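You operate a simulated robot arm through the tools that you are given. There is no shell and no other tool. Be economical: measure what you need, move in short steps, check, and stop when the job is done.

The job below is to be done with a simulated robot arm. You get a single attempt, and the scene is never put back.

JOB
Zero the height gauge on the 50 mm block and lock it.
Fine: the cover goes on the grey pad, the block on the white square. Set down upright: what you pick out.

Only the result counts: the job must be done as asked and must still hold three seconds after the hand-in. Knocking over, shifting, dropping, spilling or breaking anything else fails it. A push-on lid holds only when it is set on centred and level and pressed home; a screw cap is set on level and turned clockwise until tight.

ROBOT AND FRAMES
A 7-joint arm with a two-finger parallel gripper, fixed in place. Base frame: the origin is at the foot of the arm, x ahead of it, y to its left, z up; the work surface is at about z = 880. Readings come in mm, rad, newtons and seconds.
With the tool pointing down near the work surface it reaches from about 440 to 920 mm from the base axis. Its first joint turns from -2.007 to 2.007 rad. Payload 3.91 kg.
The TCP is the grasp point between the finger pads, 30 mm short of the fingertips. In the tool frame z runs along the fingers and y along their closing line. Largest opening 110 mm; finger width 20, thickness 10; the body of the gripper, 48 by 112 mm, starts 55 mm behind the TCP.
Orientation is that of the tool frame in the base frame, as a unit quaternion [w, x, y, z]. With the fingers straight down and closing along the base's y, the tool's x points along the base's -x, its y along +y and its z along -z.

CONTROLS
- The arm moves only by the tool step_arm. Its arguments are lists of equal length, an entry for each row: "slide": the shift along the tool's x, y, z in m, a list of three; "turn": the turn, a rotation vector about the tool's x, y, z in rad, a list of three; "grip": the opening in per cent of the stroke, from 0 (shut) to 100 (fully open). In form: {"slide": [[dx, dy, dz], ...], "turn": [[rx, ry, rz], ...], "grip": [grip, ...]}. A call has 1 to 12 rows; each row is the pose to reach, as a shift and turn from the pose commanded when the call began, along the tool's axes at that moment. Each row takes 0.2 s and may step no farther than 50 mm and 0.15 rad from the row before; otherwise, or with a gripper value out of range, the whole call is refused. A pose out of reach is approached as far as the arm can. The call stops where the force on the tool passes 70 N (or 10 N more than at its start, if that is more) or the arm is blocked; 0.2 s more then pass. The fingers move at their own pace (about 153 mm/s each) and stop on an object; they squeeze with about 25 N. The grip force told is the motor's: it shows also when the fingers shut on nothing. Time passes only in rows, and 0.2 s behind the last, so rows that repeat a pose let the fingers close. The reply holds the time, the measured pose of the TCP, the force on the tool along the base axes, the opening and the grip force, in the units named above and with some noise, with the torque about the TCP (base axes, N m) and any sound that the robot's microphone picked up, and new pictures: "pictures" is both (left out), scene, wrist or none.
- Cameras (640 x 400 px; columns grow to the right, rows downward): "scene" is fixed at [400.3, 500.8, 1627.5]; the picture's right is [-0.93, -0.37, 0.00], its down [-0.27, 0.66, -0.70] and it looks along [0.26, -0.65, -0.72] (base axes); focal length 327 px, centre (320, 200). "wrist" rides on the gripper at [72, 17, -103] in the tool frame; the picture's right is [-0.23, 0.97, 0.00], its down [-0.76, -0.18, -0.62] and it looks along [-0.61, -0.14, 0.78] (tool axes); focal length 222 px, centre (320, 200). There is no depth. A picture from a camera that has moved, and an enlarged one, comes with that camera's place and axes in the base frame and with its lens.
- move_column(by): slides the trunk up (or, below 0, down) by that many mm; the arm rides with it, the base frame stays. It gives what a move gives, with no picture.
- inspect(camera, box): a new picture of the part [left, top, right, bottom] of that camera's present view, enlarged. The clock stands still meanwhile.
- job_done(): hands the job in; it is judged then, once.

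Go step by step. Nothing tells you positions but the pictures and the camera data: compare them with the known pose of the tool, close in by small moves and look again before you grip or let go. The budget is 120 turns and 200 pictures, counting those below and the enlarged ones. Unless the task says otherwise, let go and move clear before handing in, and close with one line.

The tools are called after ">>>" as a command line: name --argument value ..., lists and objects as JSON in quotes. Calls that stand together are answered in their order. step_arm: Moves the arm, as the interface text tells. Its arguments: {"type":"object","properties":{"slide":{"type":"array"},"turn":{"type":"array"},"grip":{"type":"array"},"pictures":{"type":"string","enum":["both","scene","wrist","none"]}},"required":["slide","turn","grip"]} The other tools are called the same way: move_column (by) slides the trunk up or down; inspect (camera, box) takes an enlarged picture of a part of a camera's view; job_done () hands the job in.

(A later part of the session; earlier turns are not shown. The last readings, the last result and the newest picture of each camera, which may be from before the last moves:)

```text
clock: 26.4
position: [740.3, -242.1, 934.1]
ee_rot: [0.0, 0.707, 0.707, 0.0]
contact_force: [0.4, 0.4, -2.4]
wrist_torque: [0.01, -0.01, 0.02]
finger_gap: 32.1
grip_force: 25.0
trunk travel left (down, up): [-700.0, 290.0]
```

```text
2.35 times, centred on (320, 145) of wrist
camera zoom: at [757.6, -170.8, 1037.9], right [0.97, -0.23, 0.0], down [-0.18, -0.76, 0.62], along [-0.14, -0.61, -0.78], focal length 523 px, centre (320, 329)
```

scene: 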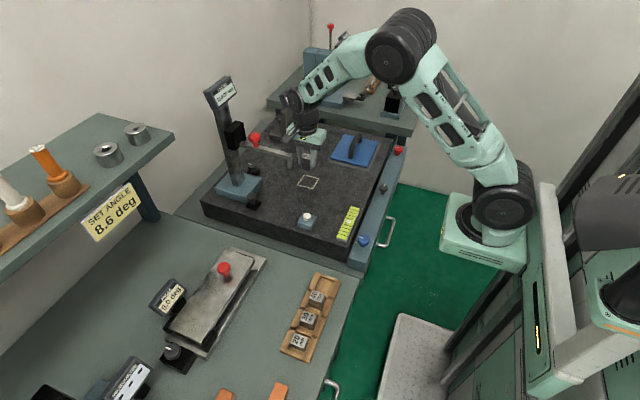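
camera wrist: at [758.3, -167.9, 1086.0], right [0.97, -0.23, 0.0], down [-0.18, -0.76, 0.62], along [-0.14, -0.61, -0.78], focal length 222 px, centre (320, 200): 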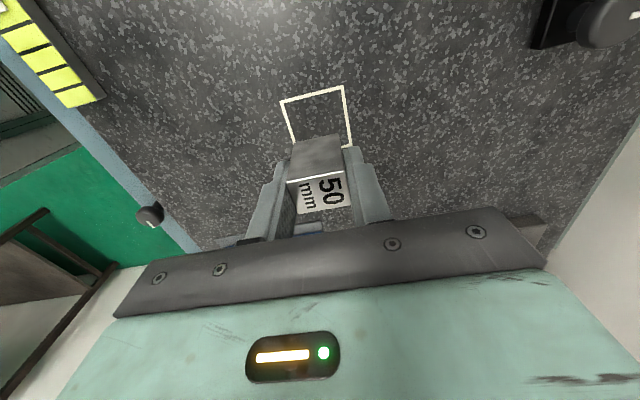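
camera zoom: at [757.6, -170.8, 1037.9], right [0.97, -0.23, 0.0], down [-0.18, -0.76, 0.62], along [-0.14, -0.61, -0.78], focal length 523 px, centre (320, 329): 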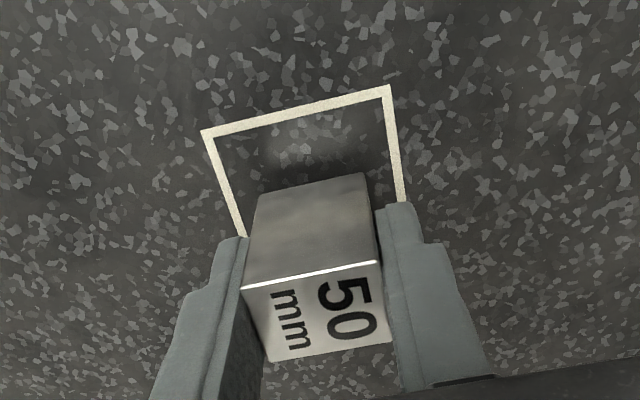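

Still above the surface. Descending gently until contact.

>>> step_arm --slide '[[0, 0, 0.004], [0, 0, 0.006], [0, 0, 0.008], [0, 0, 0.009], [0, 0, 0.01], [0, 0, 0.011]]' --turn '[[0, 0, 0], [0, 0, 0], [0, 0, 0], [0, 0, 0], [0, 0, 0], [0, 0, 0]]' --grip '[0, 0, 0, 0, 0, 0]' --pictures "none"

>>> inspect --camera "scene" --box '[285, 140, 335, 195]'

```text
clock: 27.8
position: [742.2, -242.2, 924.4]
ee_rot: [0.0, 0.707, 0.707, 0.0]
contact_force: [-2.9, 0.0, 2.0]
wrist_torque: [0.04, 0.11, 0.01]
finger_gap: 31.8
grip_force: 25.0
trunk travel left (down, up): [-700.0, 290.0]
```

```text
7.27 times, centred on (310, 168) of scene
camera zoom: at [400.3, 500.8, 1627.5], right [-0.93, -0.37, 0.0], down [-0.27, 0.66, -0.7], along [0.26, -0.65, -0.72], focal length 2380 px, centre (393, 436)
```

zoom: 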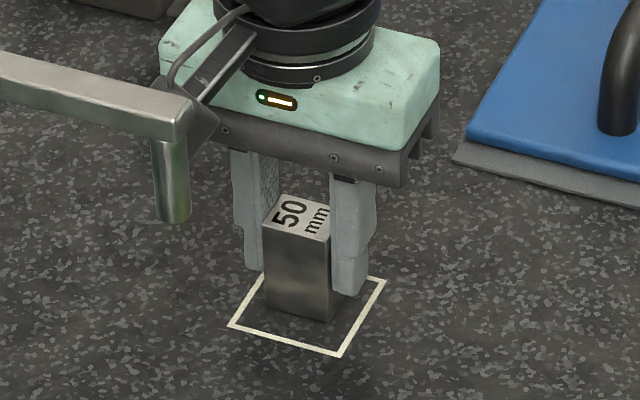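

The block is in contact and inside the square. Releasing and rising straight up.

>>> step_arm --slide '[[0, 0, 0], [0, 0, 0], [0, 0, 0], [0, 0, -0.03], [0, 0, -0.07], [0, 0, -0.11]]' --turn '[[0, 0, 0], [0, 0, 0], [0, 0, 0], [0, 0, 0], [0, 0, 0], [0, 0, 0]]' --grip '[35, 50, 60, 60, 60, 60]'

>>> inspect --camera "scene" --box '[200, 120, 350, 220]'

>>> inspect --camera "wrist" --box '[200, 0, 640, 240]'

```text
clock: 29.1
position: [740.0, -241.7, 1034.5]
ee_rot: [0.0, 0.706, 0.708, -0.001]
contact_force: [0.8, 0.4, 0.1]
wrist_torque: [0.02, 0.05, 0.0]
finger_gap: 66.0
grip_force: 0.1
trunk travel left (down, up): [-700.0, 290.0]
camera wrist: at [756.0, -169.6, 1137.4], right [0.97, -0.23, 0.0], down [-0.18, -0.76, 0.62], along [-0.14, -0.61, -0.78], focal length 222 px, centre (320, 200)
```

scene: 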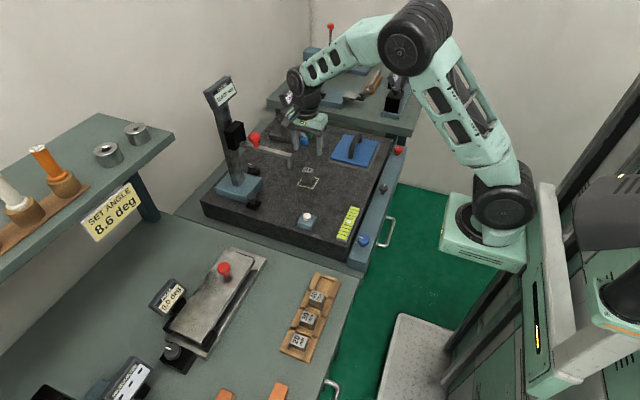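
wrist: 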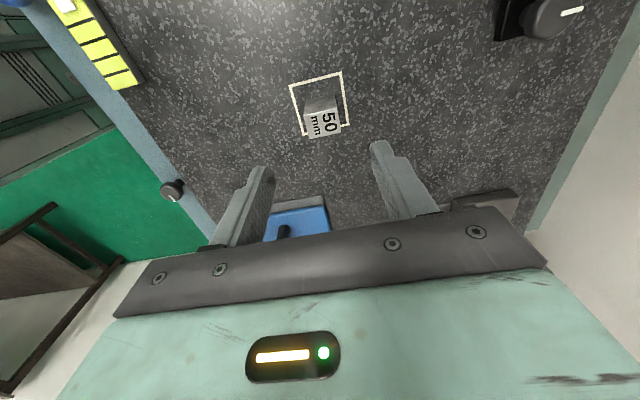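

```text
4.00 times, centred on (275, 170) of scene
camera zoom: at [400.3, 500.8, 1627.5], right [-0.93, -0.37, 0.0], down [-0.27, 0.66, -0.7], along [0.26, -0.65, -0.72], focal length 1309 px, centre (500, 320)
```

zoom: 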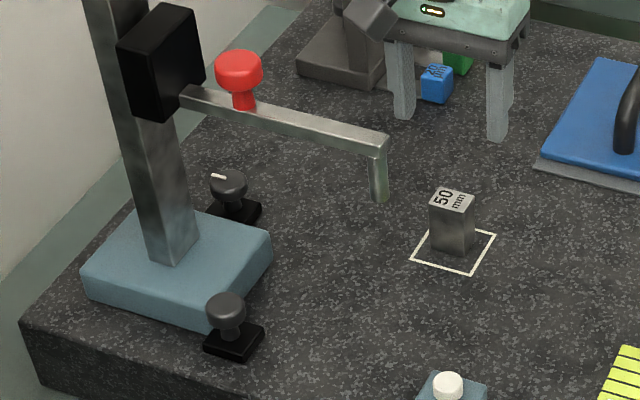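

```text
1.45 times, centred on (420, 120) of wrist
camera zoom: at [756.0, -169.6, 1137.4], right [0.97, -0.23, 0.0], down [-0.18, -0.76, 0.62], along [-0.14, -0.61, -0.78], focal length 323 px, centre (174, 316)
```

zoom: 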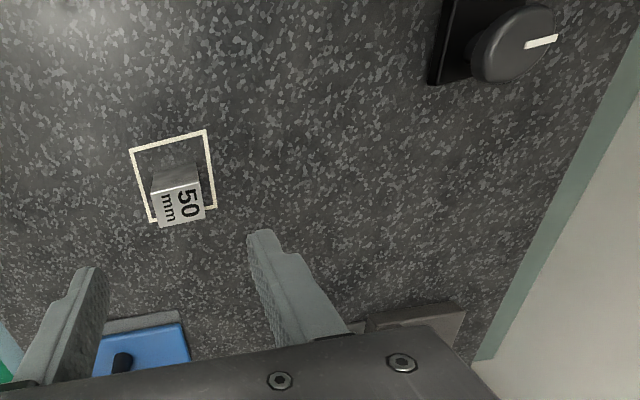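

Block stands in the square. Next I need to understand the gauge's controls; zooming in on its display and knobs.

>>> inspect --camera "scene" --box '[200, 70, 245, 110]'

>>> inspect --camera "scene" --box '[235, 155, 275, 215]'

>>> inspect --camera "scene" --box '[215, 115, 275, 170]'

>>> inspect --camera "scene" --box '[290, 200, 380, 260]'

```text
10.00 times, centred on (222, 90) of scene
camera zoom: at [400.3, 500.8, 1627.5], right [-0.93, -0.37, 0.0], down [-0.27, 0.66, -0.7], along [0.26, -0.65, -0.72], focal length 3272 px, centre (1295, 1300)
```

zoom: 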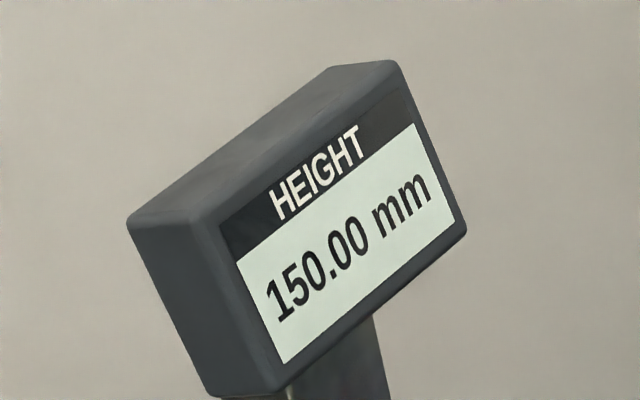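

```text
6.67 times, centred on (255, 185) of scene
camera zoom: at [400.3, 500.8, 1627.5], right [-0.93, -0.37, 0.0], down [-0.27, 0.66, -0.7], along [0.26, -0.65, -0.72], focal length 2182 px, centre (753, 300)
```

zoom: 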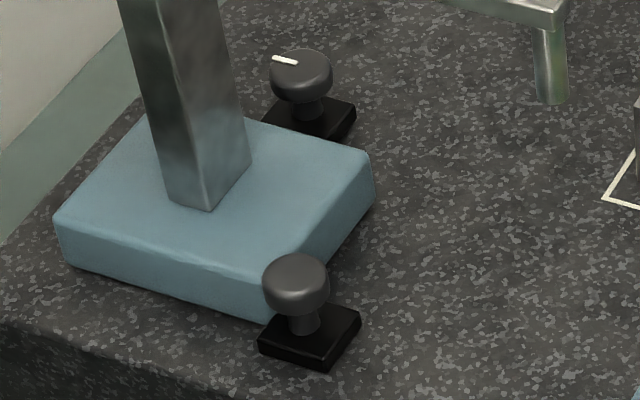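

```text
7.27 times, centred on (245, 142) of scene
camera zoom: at [400.3, 500.8, 1627.5], right [-0.93, -0.37, 0.0], down [-0.27, 0.66, -0.7], along [0.26, -0.65, -0.72], focal length 2380 px, centre (866, 618)
```

zoom: 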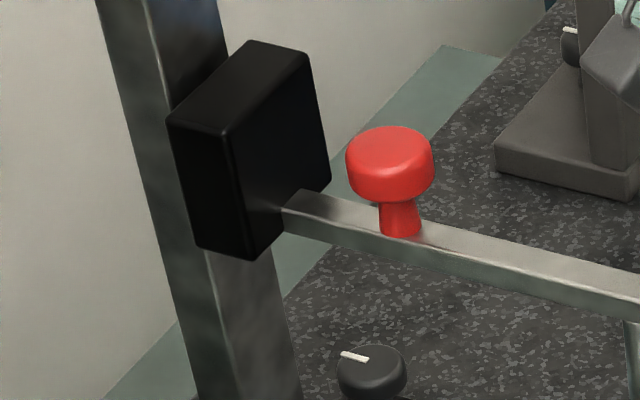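

```text
6.67 times, centred on (335, 230) of scene
camera zoom: at [400.3, 500.8, 1627.5], right [-0.93, -0.37, 0.0], down [-0.27, 0.66, -0.7], along [0.26, -0.65, -0.72], focal length 2182 px, centre (220, 0)
```

zoom: 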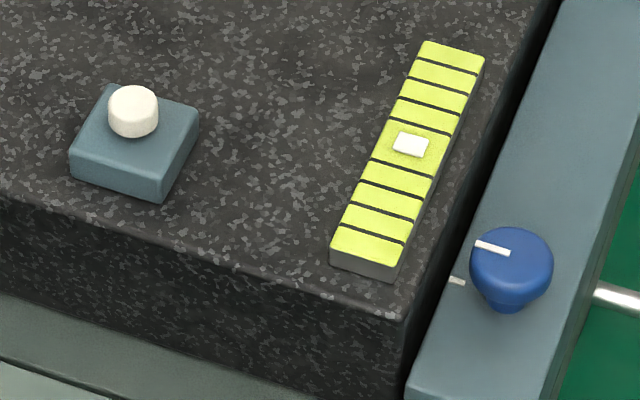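

The gauge carriage has a red handle knob at about (839,-118,1105). I'll go up, turn the wrist back (fingers closing along y) and get above and behind that knob to look.

>>> step_arm --slide '[[0, 0, -0.05], [0.01, 0, -0.1], [0.02, 0, -0.15], [0.035, 0, -0.17], [0.05, 0, -0.18], [0.065, 0, -0.18], [0.08, 0, -0.18], [0.095, 0, -0.18], [0.11, 0, -0.18], [0.12, 0, -0.18], [0.124, 0, -0.18]]' --turn '[[0, 0, -0.1428], [0, 0, -0.2856], [0, 0, -0.4284], [0, 0, -0.5712], [0, 0, -0.714], [0, 0, -0.8568], [0, 0, -0.9996], [0, 0, -1.1424], [0, 0, -1.2852], [0, 0, -1.428], [0, 0, -1.5708]]' --grip '[60, 60, 60, 60, 60, 60, 60, 60, 60, 60, 60]' --pictures "none"

>>> step_arm --slide '[[0, 0, 0], [0, 0, 0], [0, 0, 0]]' --turn '[[0, -0.12, 0], [0, -0.24, 0], [0, -0.35, 0]]' --grip '[60, 60, 60]'

```text
refused: row 2 steps farther than a row can; nothing moved
```

```text
clock: 29.9
position: [742.3, -243.8, 1035.8]
ee_rot: [0.124, 0.696, 0.696, -0.124]
contact_force: [-0.4, -0.2, 0.4]
wrist_torque: [0.06, 0.02, 0.01]
finger_gap: 66.0
grip_force: 0.2
trunk travel left (down, up): [-700.0, 290.0]
camera wrist: at [757.5, -139.9, 1106.4], right [0.97, -0.21, 0.08], down [-0.18, -0.5, 0.85], along [-0.14, -0.84, -0.52], focal length 222 px, centre (320, 200)
```

scene: 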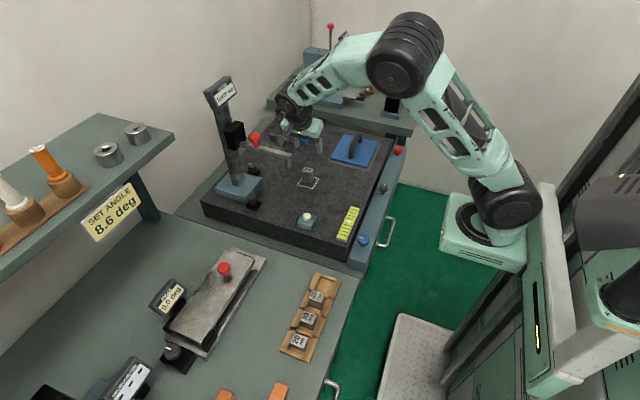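
wrist: 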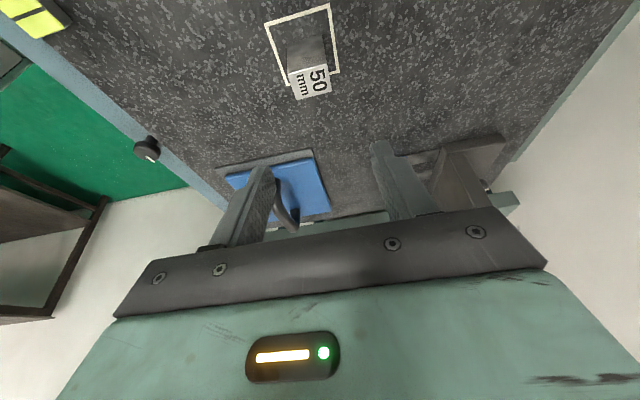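

The first move was refused so only a harmless tilt happened. I'll undo the tilt while raising.

>>> step_arm --slide '[[-0.017, 0, -0.046], [-0.034, 0, -0.092], [-0.051, 0, -0.138]]' --turn '[[0, 0.12, 0], [0, 0.24, 0], [0, 0.35, 0]]' --grip '[60, 60, 60]' --pictures "none"

```text
clock: 30.8
position: [743.3, -244.8, 1181.0]
ee_rot: [-0.001, 0.707, 0.708, 0.0]
contact_force: [0.5, -0.1, 0.6]
wrist_torque: [-0.01, 0.05, -0.02]
finger_gap: 65.9
grip_force: 0.1
trunk travel left (down, up): [-700.0, 290.0]
```

Now turning the wrist and moving to y≈-118.

>>> step_arm --slide '[[0.01, 0, 0], [0.02, 0, 0], [0.03, 0, 0], [0.045, 0, -0.005], [0.06, 0, -0.01], [0.075, 0, -0.015], [0.09, 0, -0.02], [0.1, 0, -0.02], [0.11, 0, -0.02], [0.12, 0, -0.02], [0.127, 0, -0.02]]' --turn '[[0, 0, -0.1428], [0, 0, -0.2856], [0, 0, -0.4284], [0, 0, -0.5712], [0, 0, -0.714], [0, 0, -0.8568], [0, 0, -0.9996], [0, 0, -1.1424], [0, 0, -1.2852], [0, 0, -1.428], [0, 0, -1.5708]]' --grip '[60, 60, 60, 60, 60, 60, 60, 60, 60, 60, 60]'

```text
clock: 33.1
position: [741.2, -116.9, 1199.8]
ee_rot: [0.0, -0.002, 1.0, 0.0]
contact_force: [-0.2, 1.1, -0.5]
wrist_torque: [-0.02, -0.01, -0.03]
finger_gap: 66.0
grip_force: 0.0
trunk travel left (down, up): [-700.0, 290.0]
camera wrist: at [668.9, -100.4, 1303.8], right [0.22, 0.97, 0.0], down [0.76, -0.18, 0.62], along [0.61, -0.14, -0.78], focal length 222 px, centre (320, 200)
```

scene: 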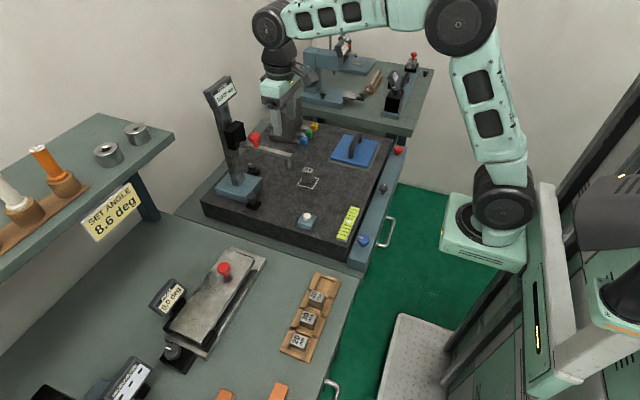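
wrist: 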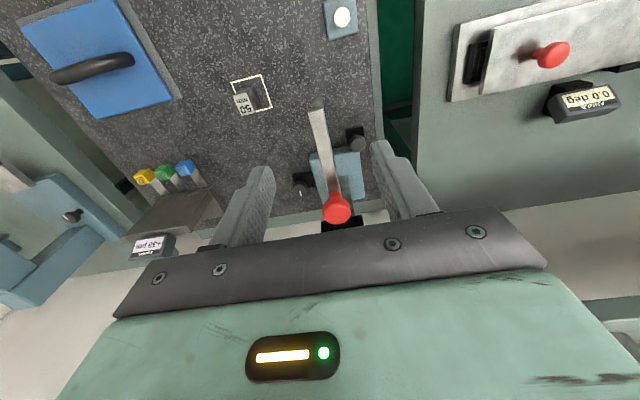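

Very good view of the gauge from above. Zooming in.

>>> inspect --camera "wrist" --box '[220, 70, 390, 230]'

>>> inspect --camera "wrist" --box '[280, 130, 380, 220]'

```text
2.50 times, centred on (305, 150) of wrist
camera zoom: at [668.9, -100.4, 1303.8], right [0.22, 0.97, 0.0], down [0.76, -0.18, 0.62], along [0.61, -0.14, -0.78], focal length 555 px, centre (358, 325)
```

zoom: 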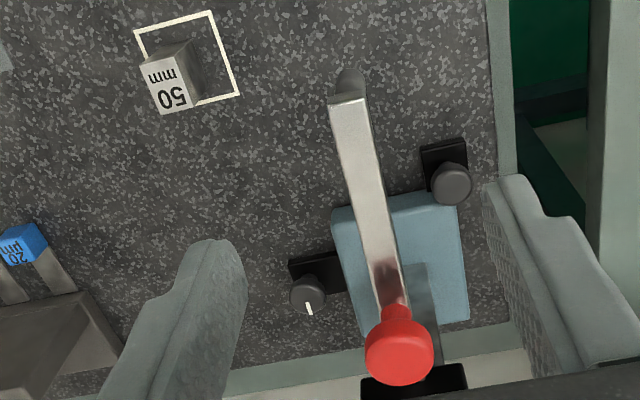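

```text
4.44 times, centred on (330, 175) of wrist
camera zoom: at [668.9, -100.4, 1303.8], right [0.22, 0.97, 0.0], down [0.76, -0.18, 0.62], along [0.61, -0.14, -0.78], focal length 987 px, centre (276, 311)
```

zoom: 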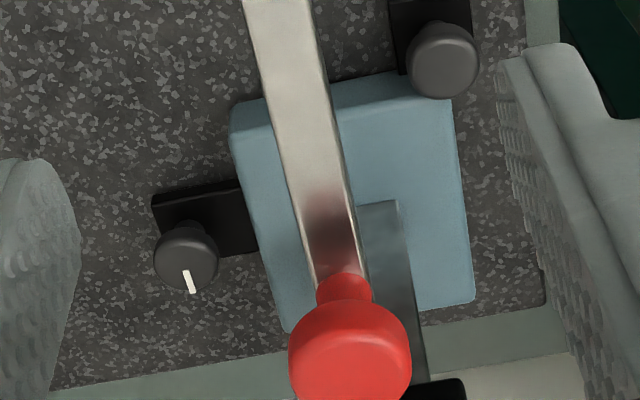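

Both small knobs are attached to the gauge base, so the whole stand can presumably slide. I'll tilt back slightly and approach the red knob.

>>> step_arm --slide '[[-0.03, 0, 0], [-0.065, 0, 0.01], [-0.097, -0.001, 0.03], [-0.097, -0.001, 0.06]]' --turn '[[0, -0.15, 0], [0, -0.3, 0], [0, -0.3, 0], [0, -0.3, 0]]' --grip '[60, 60, 60, 60]'

>>> inspect --camera "scene" --box '[190, 60, 310, 160]'

```text
clock: 34.1
position: [839.1, -116.4, 1140.1]
ee_rot: [0.15, 0.001, 0.989, 0.0]
contact_force: [0.1, 0.5, -0.3]
wrist_torque: [0.02, -0.02, -0.01]
finger_gap: 66.3
grip_force: 0.0
trunk travel left (down, up): [-700.0, 290.0]
camera wrist: at [739.5, -99.5, 1217.9], right [0.22, 0.97, 0.07], down [0.54, -0.18, 0.82], along [0.81, -0.14, -0.57], focal length 222 px, centre (320, 200)
```

scene: 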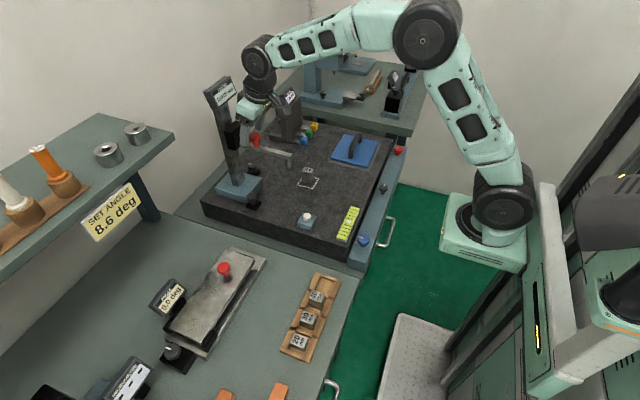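
wrist: 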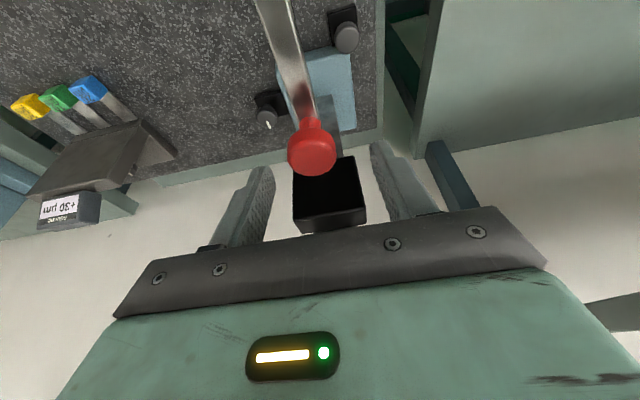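

```text
4.00 times, centred on (250, 110) of scene
camera zoom: at [400.3, 500.8, 1627.5], right [-0.93, -0.37, 0.0], down [-0.27, 0.66, -0.7], along [0.26, -0.65, -0.72], focal length 1309 px, centre (600, 560)
```

zoom: 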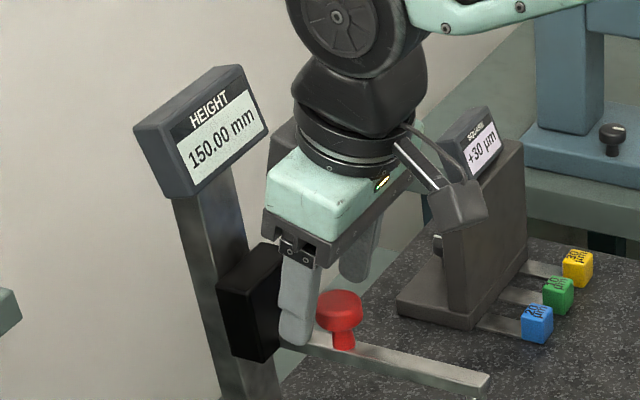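

Descending to the red knob (836,-118,1108).

>>> step_arm --slide '[[0.006, -0.002, 0.015], [0.0126, -0.002, 0.0306], [0.0126, -0.002, 0.0306], [0.0126, -0.002, 0.0306], [0.0126, -0.002, 0.0306]]' --turn '[[0, 0, 0], [0, 0, 0], [0, 0, 0], [0, 0, 0], [0, 0, 0]]' --grip '[60, 60, 30, 0, 0]'

>>> inspect --camera "scene" --box '[190, 60, 310, 160]'

```text
clock: 35.4
position: [834.6, -120.4, 1108.1]
ee_rot: [0.149, 0.0, 0.989, 0.0]
contact_force: [-0.4, -2.8, -2.3]
wrist_torque: [-0.05, -0.38, 0.0]
finger_gap: 31.4
grip_force: 45.0
trunk travel left (down, up): [-700.0, 290.0]
camera wrist: at [736.0, -103.1, 1185.0], right [0.22, 0.97, 0.07], down [0.54, -0.18, 0.82], along [0.81, -0.14, -0.57], focal length 222 px, centre (320, 200)
```

scene: 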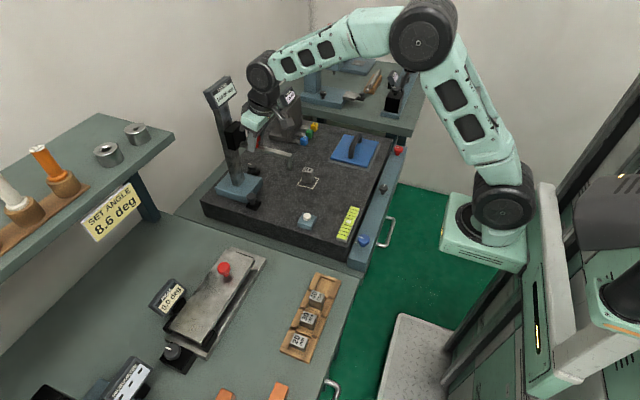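
wrist: 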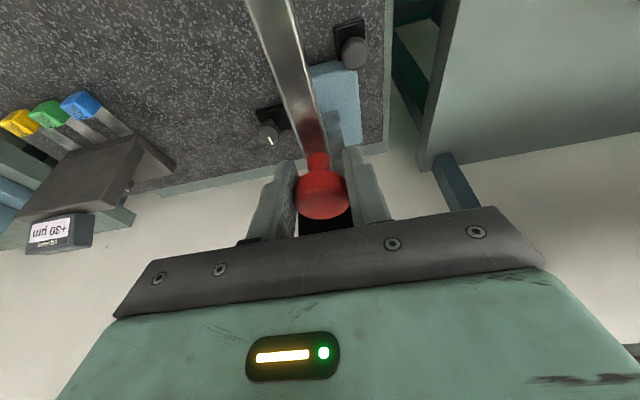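

```text
4.00 times, centred on (250, 110) of scene
camera zoom: at [400.3, 500.8, 1627.5], right [-0.93, -0.37, 0.0], down [-0.27, 0.66, -0.7], along [0.26, -0.65, -0.72], focal length 1309 px, centre (600, 560)
```

zoom: 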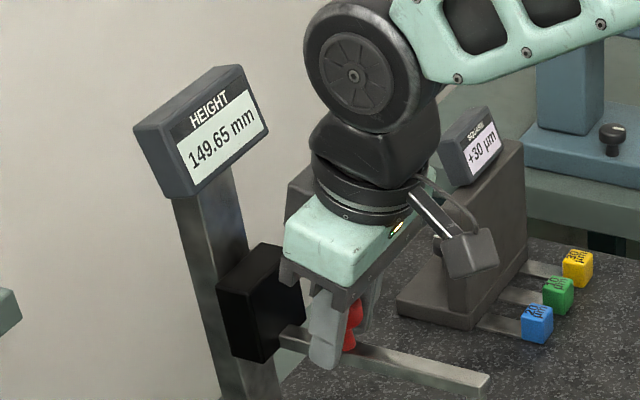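

The reading changed to 149.65, so the carriage moves freely. I'll lower it about 80 mm, staying clear above block height.

>>> step_arm --slide '[[0.0059, 0.0, 0.0191], [0.0118, 0, 0.0382], [0.0177, 0, 0.0573], [0.0236, 0, 0.0764]]' --turn '[[0, 0, 0], [0, 0, 0], [0, 0, 0], [0, 0, 0]]' --grip '[0, 0, 0, 0]' --pictures "scene"

>>> inspect --camera "scene" --box '[190, 60, 340, 210]'

```text
clock: 36.4
position: [836.5, -119.8, 1026.9]
ee_rot: [0.15, 0.0, 0.989, 0.0]
contact_force: [2.2, -4.5, 0.9]
wrist_torque: [-0.09, -0.02, -0.04]
finger_gap: 31.1
grip_force: 44.4
trunk travel left (down, up): [-700.0, 290.0]
```

scene: 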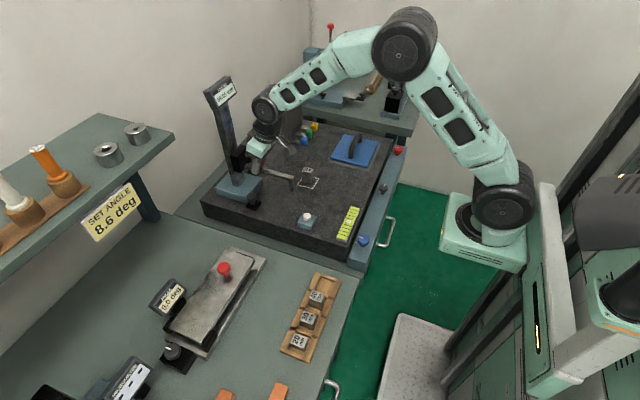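

```text
2.67 times, centred on (265, 135) of scene
camera zoom: at [400.3, 500.8, 1627.5], right [-0.93, -0.37, 0.0], down [-0.27, 0.66, -0.7], along [0.26, -0.65, -0.72], focal length 873 px, centre (467, 373)
```

zoom: 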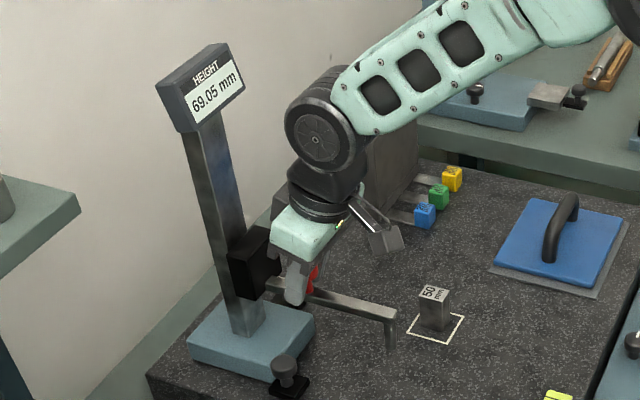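

Reading 69.05 mm, above the 50 mm block. Testing a small lateral -y motion to see whether the stand slides.

>>> step_arm --slide '[[0, -0.003, 0], [0, -0.006, 0], [0, -0.008, 0]]' --turn '[[0, 0, 0], [0, 0, 0], [0, 0, 0]]' --grip '[0, 0, 0]' --pictures "none"

>>> inspect --camera "scene" --box '[190, 60, 340, 210]'

```text
clock: 37.1
position: [835.8, -126.9, 1027.4]
ee_rot: [0.149, -0.001, 0.989, -0.001]
contact_force: [4.9, 2.8, -5.3]
wrist_torque: [0.01, -0.11, 0.14]
finger_gap: 31.1
grip_force: 45.1
trunk travel left (down, up): [-700.0, 290.0]
```

```text
2.67 times, centred on (265, 135) of scene
camera zoom: at [400.3, 500.8, 1627.5], right [-0.93, -0.37, 0.0], down [-0.27, 0.66, -0.7], along [0.26, -0.65, -0.72], focal length 873 px, centre (467, 373)
```

zoom: 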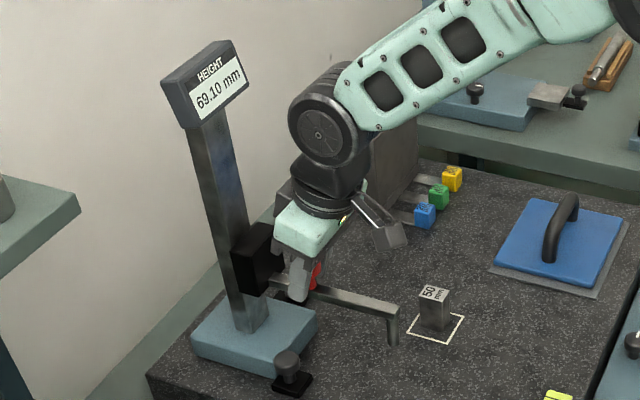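

The whole stand slides smoothly with a few newtons. Continuing the slide in -y towards the block.

>>> step_arm --slide '[[0, -0.008, 0], [0, -0.018, 0], [0, -0.028, 0], [0, -0.038, 0], [0, -0.048, 0], [0, -0.058, 0], [0, -0.068, 0], [0, -0.078, 0], [0, -0.088, 0], [0, -0.096, 0], [0, -0.1, 0]]' --turn '[[0, 0, 0], [0, 0, 0], [0, 0, 0], [0, 0, 0], [0, 0, 0], [0, 0, 0], [0, 0, 0], [0, 0, 0], [0, 0, 0], [0, 0, 0], [0, 0, 0]]' --grip '[0, 0, 0, 0, 0, 0, 0, 0, 0, 0, 0]'

>>> inspect --camera "scene" --box '[190, 60, 340, 210]'

>>> inspect --camera "wrist" --box '[160, 0, 480, 240]'

```text
clock: 39.5
position: [836.3, -227.0, 1026.7]
ee_rot: [0.15, 0.001, 0.989, 0.0]
contact_force: [15.3, 1.4, -0.4]
wrist_torque: [0.02, -0.2, 0.07]
finger_gap: 30.8
grip_force: 44.7
trunk travel left (down, up): [-700.0, 290.0]
camera wrist: at [735.7, -211.5, 1104.8], right [0.22, 0.97, 0.07], down [0.54, -0.18, 0.82], along [0.81, -0.14, -0.57], focal length 222 px, centre (320, 200)
```

scene: 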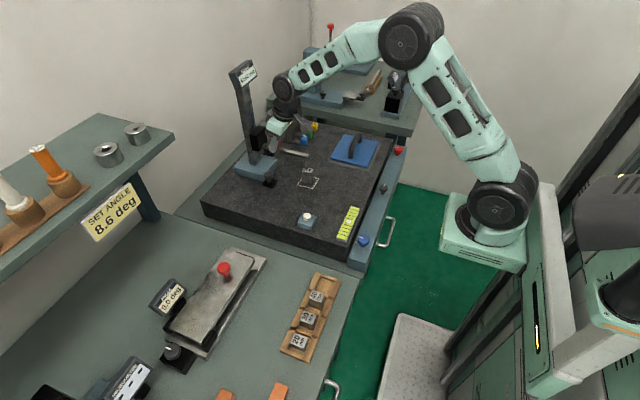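
wrist: 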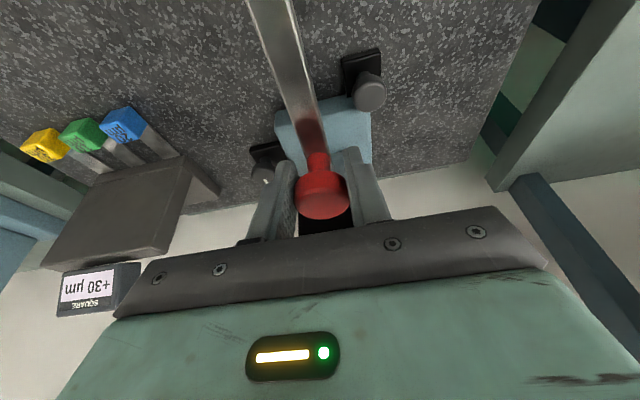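

```text
2.67 times, centred on (265, 135) of scene
camera zoom: at [400.3, 500.8, 1627.5], right [-0.93, -0.37, 0.0], down [-0.27, 0.66, -0.7], along [0.26, -0.65, -0.72], focal length 873 px, centre (467, 373)
```

zoom: 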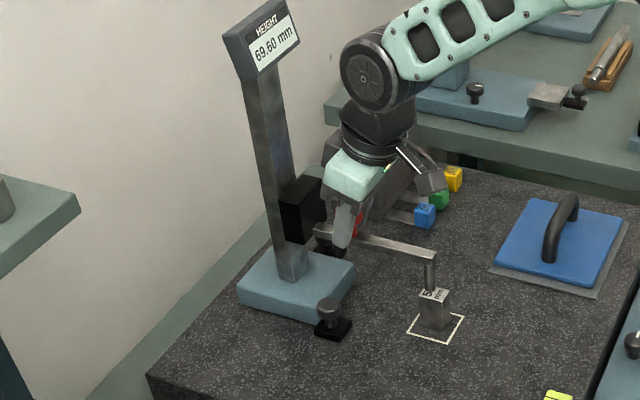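

```text
1.67 times, centred on (320, 120) of wrist
camera zoom: at [735.7, -211.5, 1104.8], right [0.22, 0.97, 0.07], down [0.54, -0.18, 0.82], along [0.81, -0.14, -0.57], focal length 370 px, centre (320, 333)
```

zoom: 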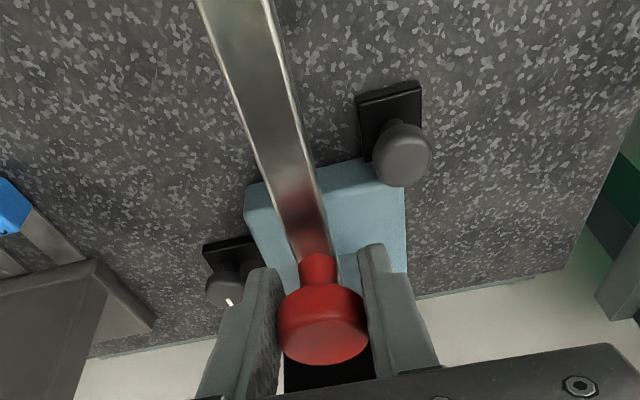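

Tip is at y≈-226; the block is at -243. Sliding 16 mm more.

>>> step_arm --slide '[[0, -0.006, 0], [0, -0.012, 0], [0, -0.016, 0]]' --turn '[[0, 0, 0], [0, 0, 0], [0, 0, 0]]' --grip '[0, 0, 0]' --pictures "none"

>>> inspect --camera "scene" --box '[280, 140, 340, 195]'

>>> inspect --camera "scene" --box '[190, 60, 340, 210]'

```text
clock: 40.4
position: [835.2, -238.8, 1026.8]
ee_rot: [0.148, -0.001, 0.989, 0.001]
contact_force: [16.3, 13.3, -1.8]
wrist_torque: [0.15, -0.79, -0.08]
finger_gap: 31.3
grip_force: 45.3
trunk travel left (down, up): [-700.0, 290.0]
```

```text
7.27 times, centred on (310, 168) of scene
camera zoom: at [400.3, 500.8, 1627.5], right [-0.93, -0.37, 0.0], down [-0.27, 0.66, -0.7], along [0.26, -0.65, -0.72], focal length 2380 px, centre (393, 436)
```

zoom: 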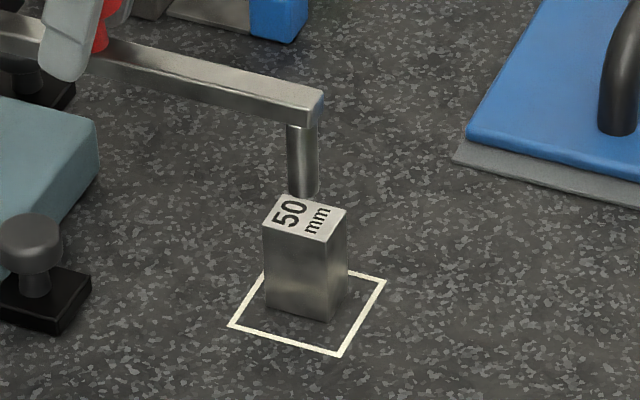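

```text
2.67 times, centred on (265, 135) of scene
camera zoom: at [400.3, 500.8, 1627.5], right [-0.93, -0.37, 0.0], down [-0.27, 0.66, -0.7], along [0.26, -0.65, -0.72], focal length 873 px, centre (467, 373)
```

zoom: 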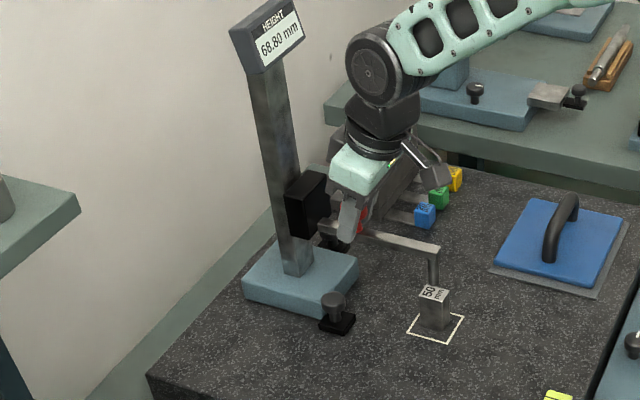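

The tip is now directly above the block's top. Relaxing side load slightly and lowering the carriage towards 52 mm.

>>> step_arm --slide '[[0.0, 0.003, 0], [0.0024, 0.003, 0.0076], [0.0047, 0.003, 0.0153]]' --turn '[[0, 0, 0], [0, 0, 0], [0, 0, 0]]' --grip '[0, 0, 0]' --pictures "none"

>>> inspect --camera "scene" --box '[230, 60, 330, 195]'

```text
clock: 41.1
position: [835.4, -238.6, 1011.7]
ee_rot: [0.15, -0.001, 0.989, -0.001]
contact_force: [14.5, 9.7, 1.2]
wrist_torque: [-0.09, -0.33, 0.05]
finger_gap: 31.1
grip_force: 45.4
trunk travel left (down, up): [-700.0, 290.0]
```

```text
2.96 times, centred on (280, 128) of scene
camera zoom: at [400.3, 500.8, 1627.5], right [-0.93, -0.37, 0.0], down [-0.27, 0.66, -0.7], along [0.26, -0.65, -0.72], focal length 970 px, centre (438, 415)
```

zoom: 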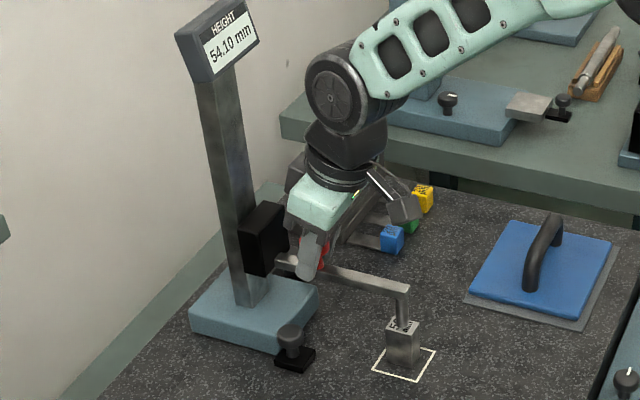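

Reading 54.10. Lowering ~4 mm in fine steps.

>>> step_arm --slide '[[0.0004, 0, 0.0014], [0.0007, 0, 0.0024], [0.001, 0, 0.0033], [0.0012, 0, 0.0039]]' --turn '[[0, 0, 0], [0, 0, 0], [0, 0, 0], [0, 0, 0]]' --grip '[0, 0, 0, 0]' --pictures "none"

>>> inspect --camera "scene" --box '[230, 60, 270, 90]'

>>> inspect --camera "scene" --box '[280, 140, 340, 195]'

```text
clock: 42.1
position: [835.7, -239.3, 1007.9]
ee_rot: [0.149, 0.0, 0.989, -0.001]
contact_force: [11.9, 7.2, 4.8]
wrist_torque: [0.04, 0.66, 0.01]
finger_gap: 31.1
grip_force: 45.0
trunk travel left (down, up): [-700.0, 290.0]
```

```text
13.33 times, centred on (250, 75) of scene
camera zoom: at [400.3, 500.8, 1627.5], right [-0.93, -0.37, 0.0], down [-0.27, 0.66, -0.7], along [0.26, -0.65, -0.72], focal length 4363 px, centre (1253, 1867)
```

zoom: 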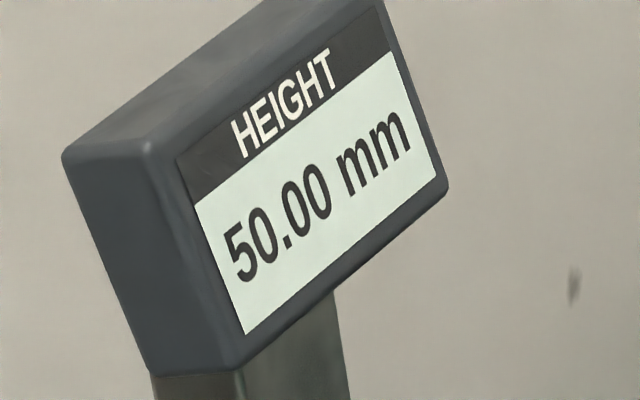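

```text
7.27 times, centred on (310, 168) of scene
camera zoom: at [400.3, 500.8, 1627.5], right [-0.93, -0.37, 0.0], down [-0.27, 0.66, -0.7], along [0.26, -0.65, -0.72], focal length 2380 px, centre (393, 436)
```

zoom: 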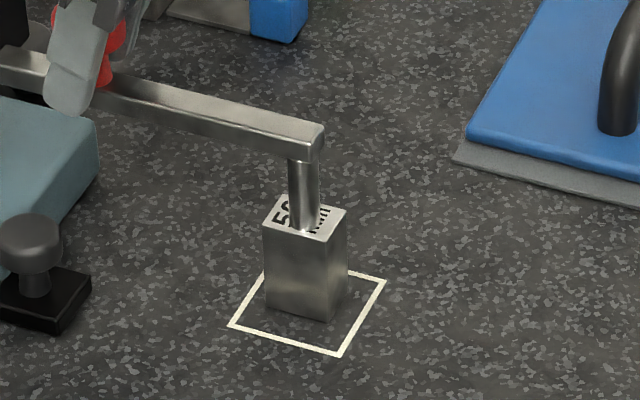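

Reading exactly 50.00 with the tip on the block. Releasing the red knob and backing out along the tool axis.

>>> step_arm --slide '[[0, 0, 0], [0, 0, 0], [0, 0, 0], [0, 0, -0.03], [0, 0, -0.07], [0, 0, -0.11], [0, 0, -0.15]]' --turn '[[0, 0, 0], [0, 0, 0], [0, 0, 0], [0, 0, 0], [0, 0, 0], [0, 0, 0], [0, 0, 0]]' --grip '[30, 50, 60, 60, 60, 60, 60]'

>>> inspect --camera "scene" --box '[220, 60, 340, 210]'

>>> inspect --camera "wrist" --box '[220, 40, 420, 200]'

```text
clock: 43.8
position: [792.8, -240.7, 1149.9]
ee_rot: [0.149, -0.001, 0.989, -0.001]
contact_force: [0.4, 0.3, -0.9]
wrist_torque: [0.04, 0.04, -0.01]
finger_gap: 65.8
grip_force: 0.0
trunk travel left (down, up): [-700.0, 290.0]
camera wrist: at [692.3, -223.9, 1227.8], right [0.22, 0.97, 0.07], down [0.54, -0.18, 0.82], along [0.81, -0.14, -0.57], focal length 222 px, centre (320, 200)
```

scene: 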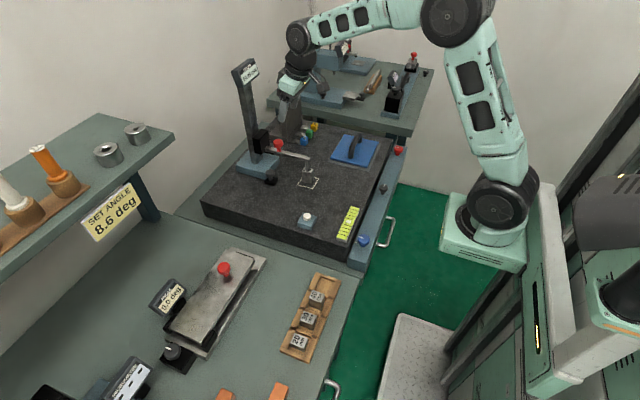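
wrist: 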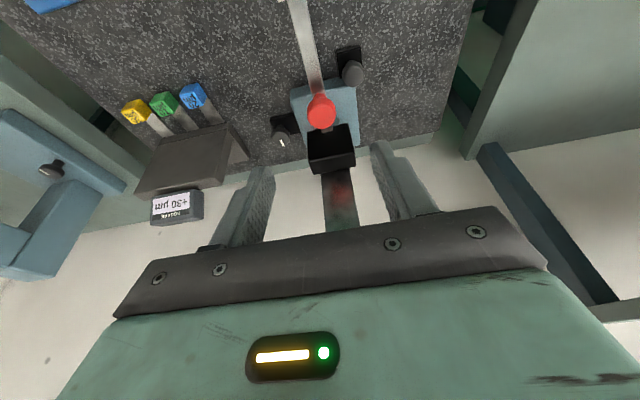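

```text
2.67 times, centred on (280, 135) of scene
camera zoom: at [400.3, 500.8, 1627.5], right [-0.93, -0.37, 0.0], down [-0.27, 0.66, -0.7], along [0.26, -0.65, -0.72], focal length 873 px, centre (427, 373)
```

zoom: 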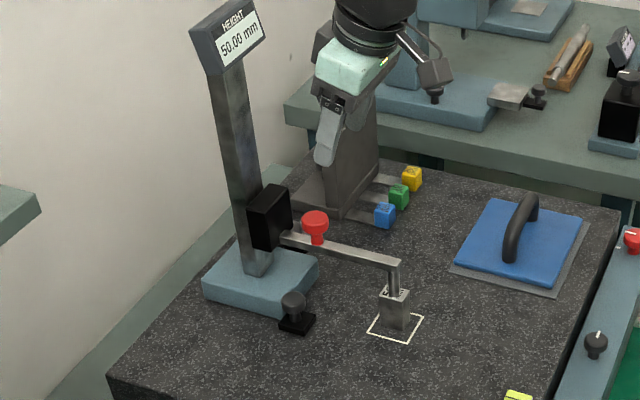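

```text
2.50 times, centred on (320, 120) of wrist
camera zoom: at [692.3, -223.9, 1227.8], right [0.22, 0.97, 0.07], down [0.54, -0.18, 0.82], along [0.81, -0.14, -0.57], focal length 555 px, centre (320, 400)
```

zoom: 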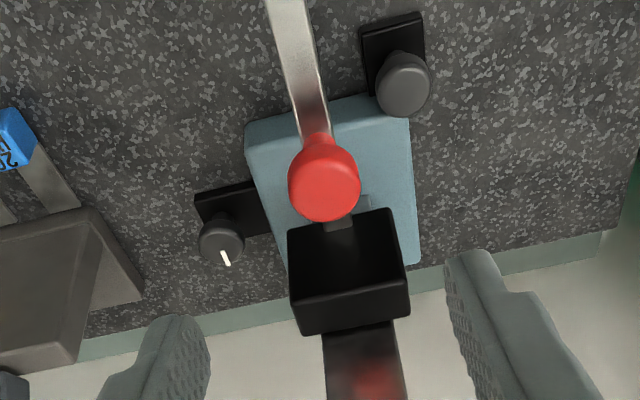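

The reading holds at 50.00. I take the white button as zero and the marked knob as the lock. Moving upright over the white button near (671,-69), fingers closed.

>>> step_arm --slide '[[0.027, 0.034, 0.0], [0.054, 0.068, 0.0], [0.081, 0.102, 0.005], [0.108, 0.136, 0.012], [0.134, 0.172, 0.021]]' --turn '[[0, 0.06, 0], [0, 0.12, 0], [0, 0.18, 0], [0, 0.24, 0], [0, 0.3, 0]]' --grip '[30, 0, 0, 0, 0]'

```text
clock: 45.0
position: [669.6, -67.1, 1092.7]
ee_rot: [0.0, 0.0, 1.0, 0.0]
contact_force: [-0.4, 0.2, 0.2]
wrist_torque: [0.03, -0.01, -0.03]
finger_gap: 0.0
grip_force: 25.3
trunk travel left (down, up): [-700.0, 290.0]
camera wrist: at [596.1, -50.7, 1195.9], right [0.23, 0.97, 0.0], down [0.76, -0.18, 0.62], along [0.61, -0.14, -0.78], focal length 222 px, centre (320, 200)
```

scene: 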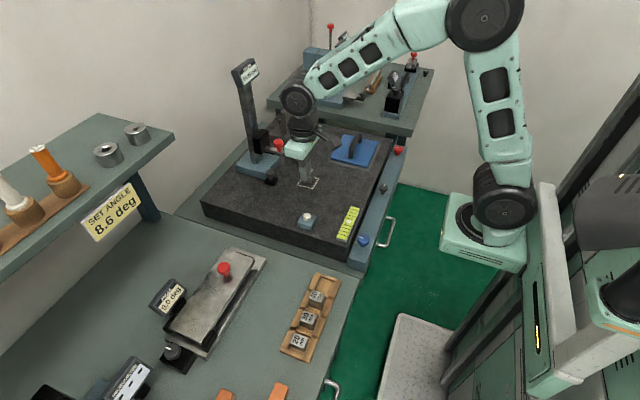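
wrist: 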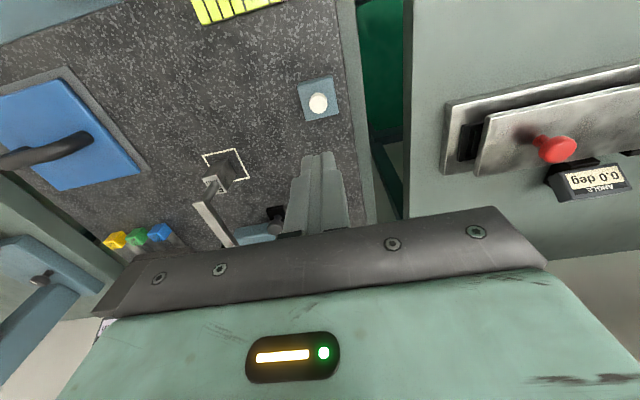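

Button at about (670,-69). Descending above it.

>>> step_arm --slide '[[-0.001, -0.0015, 0.045], [-0.001, -0.0015, 0.09], [-0.001, -0.0015, 0.125]]' --turn '[[0, 0, 0], [0, 0, 0], [0, 0, 0]]' --grip '[0, 0, 0]' --pictures "none"

>>> inspect --camera "scene" --box '[270, 180, 350, 245]'

>>> inspect --camera "wrist" --box '[220, 60, 420, 240]'

```text
clock: 45.8
position: [670.5, -69.8, 965.8]
ee_rot: [0.0, 0.0, 1.0, 0.0]
contact_force: [0.4, -0.6, 0.2]
wrist_torque: [-0.01, 0.03, 0.0]
finger_gap: 0.0
grip_force: 25.2
trunk travel left (down, up): [-700.0, 290.0]
```

```text
6.15 times, centred on (310, 212) of scene
camera zoom: at [400.3, 500.8, 1627.5], right [-0.93, -0.37, 0.0], down [-0.27, 0.66, -0.7], along [0.26, -0.65, -0.72], focal length 2014 px, centre (382, 123)
```

zoom: 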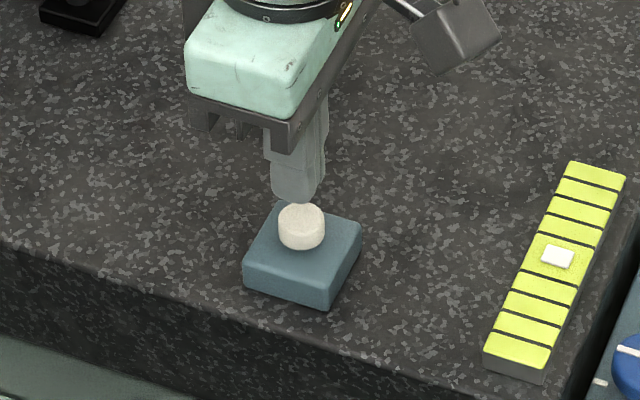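

```text
2.22 times, centred on (320, 150) of wrist
camera zoom: at [598.0, -53.4, 1069.4], right [0.23, 0.97, 0.0], down [0.76, -0.18, 0.62], along [0.61, -0.14, -0.78], focal length 494 px, centre (320, 311)
```

zoom: 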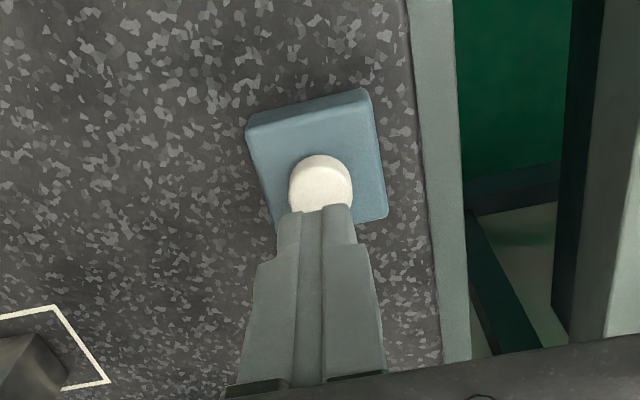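

Aligned. Descending in small steps.

>>> step_arm --slide '[[0, 0, 0.008], [0, 0, 0.014], [0, 0, 0.018]]' --turn '[[0, 0, 0], [0, 0, 0], [0, 0, 0]]' --grip '[0, 0, 0]' --pictures "none"

>>> inspect --camera "scene" --box '[270, 180, 350, 245]'

```text
clock: 46.5
position: [671.5, -70.8, 947.5]
ee_rot: [0.0, 0.0, 1.0, 0.0]
contact_force: [-0.8, -0.2, -0.2]
wrist_torque: [-0.01, 0.0, 0.02]
finger_gap: 0.2
grip_force: 24.8
trunk travel left (down, up): [-700.0, 290.0]
```

```text
6.15 times, centred on (310, 212) of scene
camera zoom: at [400.3, 500.8, 1627.5], right [-0.93, -0.37, 0.0], down [-0.27, 0.66, -0.7], along [0.26, -0.65, -0.72], focal length 2014 px, centre (382, 123)
```

zoom: 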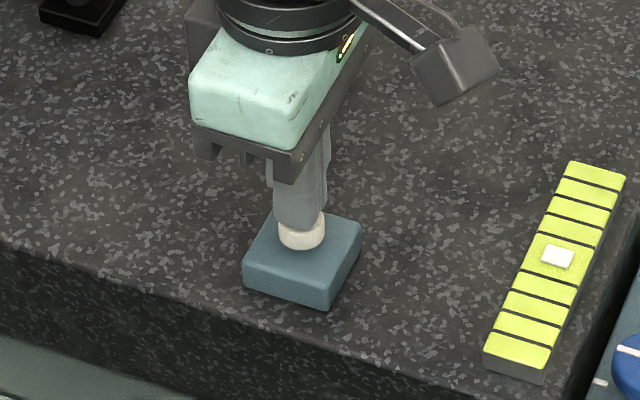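

Almost touching. Continuing 6 mm slowly.

>>> step_arm --slide '[[-0.001, 0.001, 0.002], [-0.001, 0.001, 0.004], [-0.001, 0.001, 0.006]]' --turn '[[0, 0, 0], [0, 0, 0], [0, 0, 0]]' --grip '[0, 0, 0]' --pictures "none"

>>> inspect --camera "scene" --box '[225, 55, 325, 135]'

```text
clock: 47.4
position: [672.6, -69.5, 942.6]
ee_rot: [0.0, 0.0, 1.0, 0.0]
contact_force: [-1.0, -1.2, 2.0]
wrist_torque: [-0.01, 0.06, 0.01]
finger_gap: 0.1
grip_force: 25.1
trunk travel left (down, up): [-700.0, 290.0]
heard: click
```

```text
5.00 times, centred on (275, 95) of scene
camera zoom: at [400.3, 500.8, 1627.5], right [-0.93, -0.37, 0.0], down [-0.27, 0.66, -0.7], along [0.26, -0.65, -0.72], focal length 1636 px, centre (545, 725)
```

zoom: 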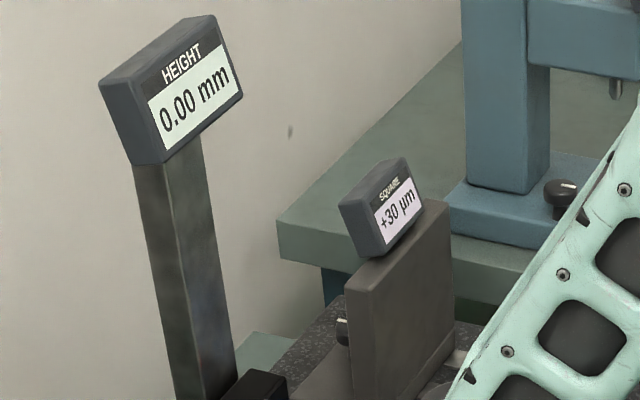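

Click heard and the display shows 0.00 mm. Now retreat and move towards the marked lock knob near (932,-326).

>>> step_arm --slide '[[0, 0, -0.04], [0, 0, -0.08], [0, -0.02, -0.12], [-0.02, -0.055, -0.15], [-0.04, -0.1, -0.157], [-0.06, -0.148, -0.157], [-0.08, -0.193, -0.157], [-0.1, -0.23, -0.157], [-0.13, -0.26, -0.157]]' --turn '[[0, 0, 0], [0, 0, 0], [0, 0, 0], [0, 0, 0], [0, 0, 0], [0, 0, 0], [0, 0, 0], [0, 0, 0], [0, 0, 0]]' --grip '[0, 0, 0, 30, 60, 60, 60, 60, 60]'

>>> inspect --camera "scene" --box '[220, 55, 350, 215]'

```text
refused: row 4 steps farther than a row can; nothing moved
```

```text
2.50 times, centred on (285, 135) of scene
camera zoom: at [400.3, 500.8, 1627.5], right [-0.93, -0.37, 0.0], down [-0.27, 0.66, -0.7], along [0.26, -0.65, -0.72], focal length 818 px, centre (408, 362)
```

zoom: 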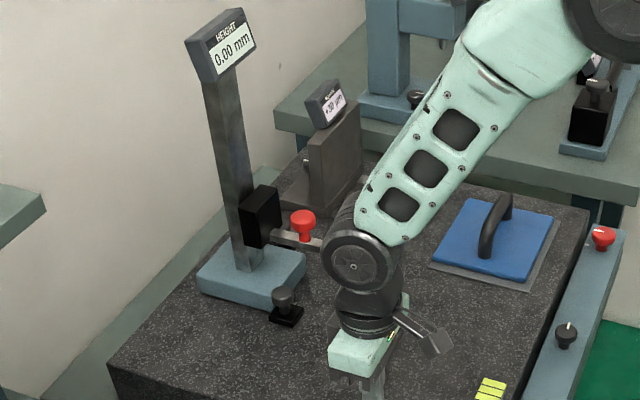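

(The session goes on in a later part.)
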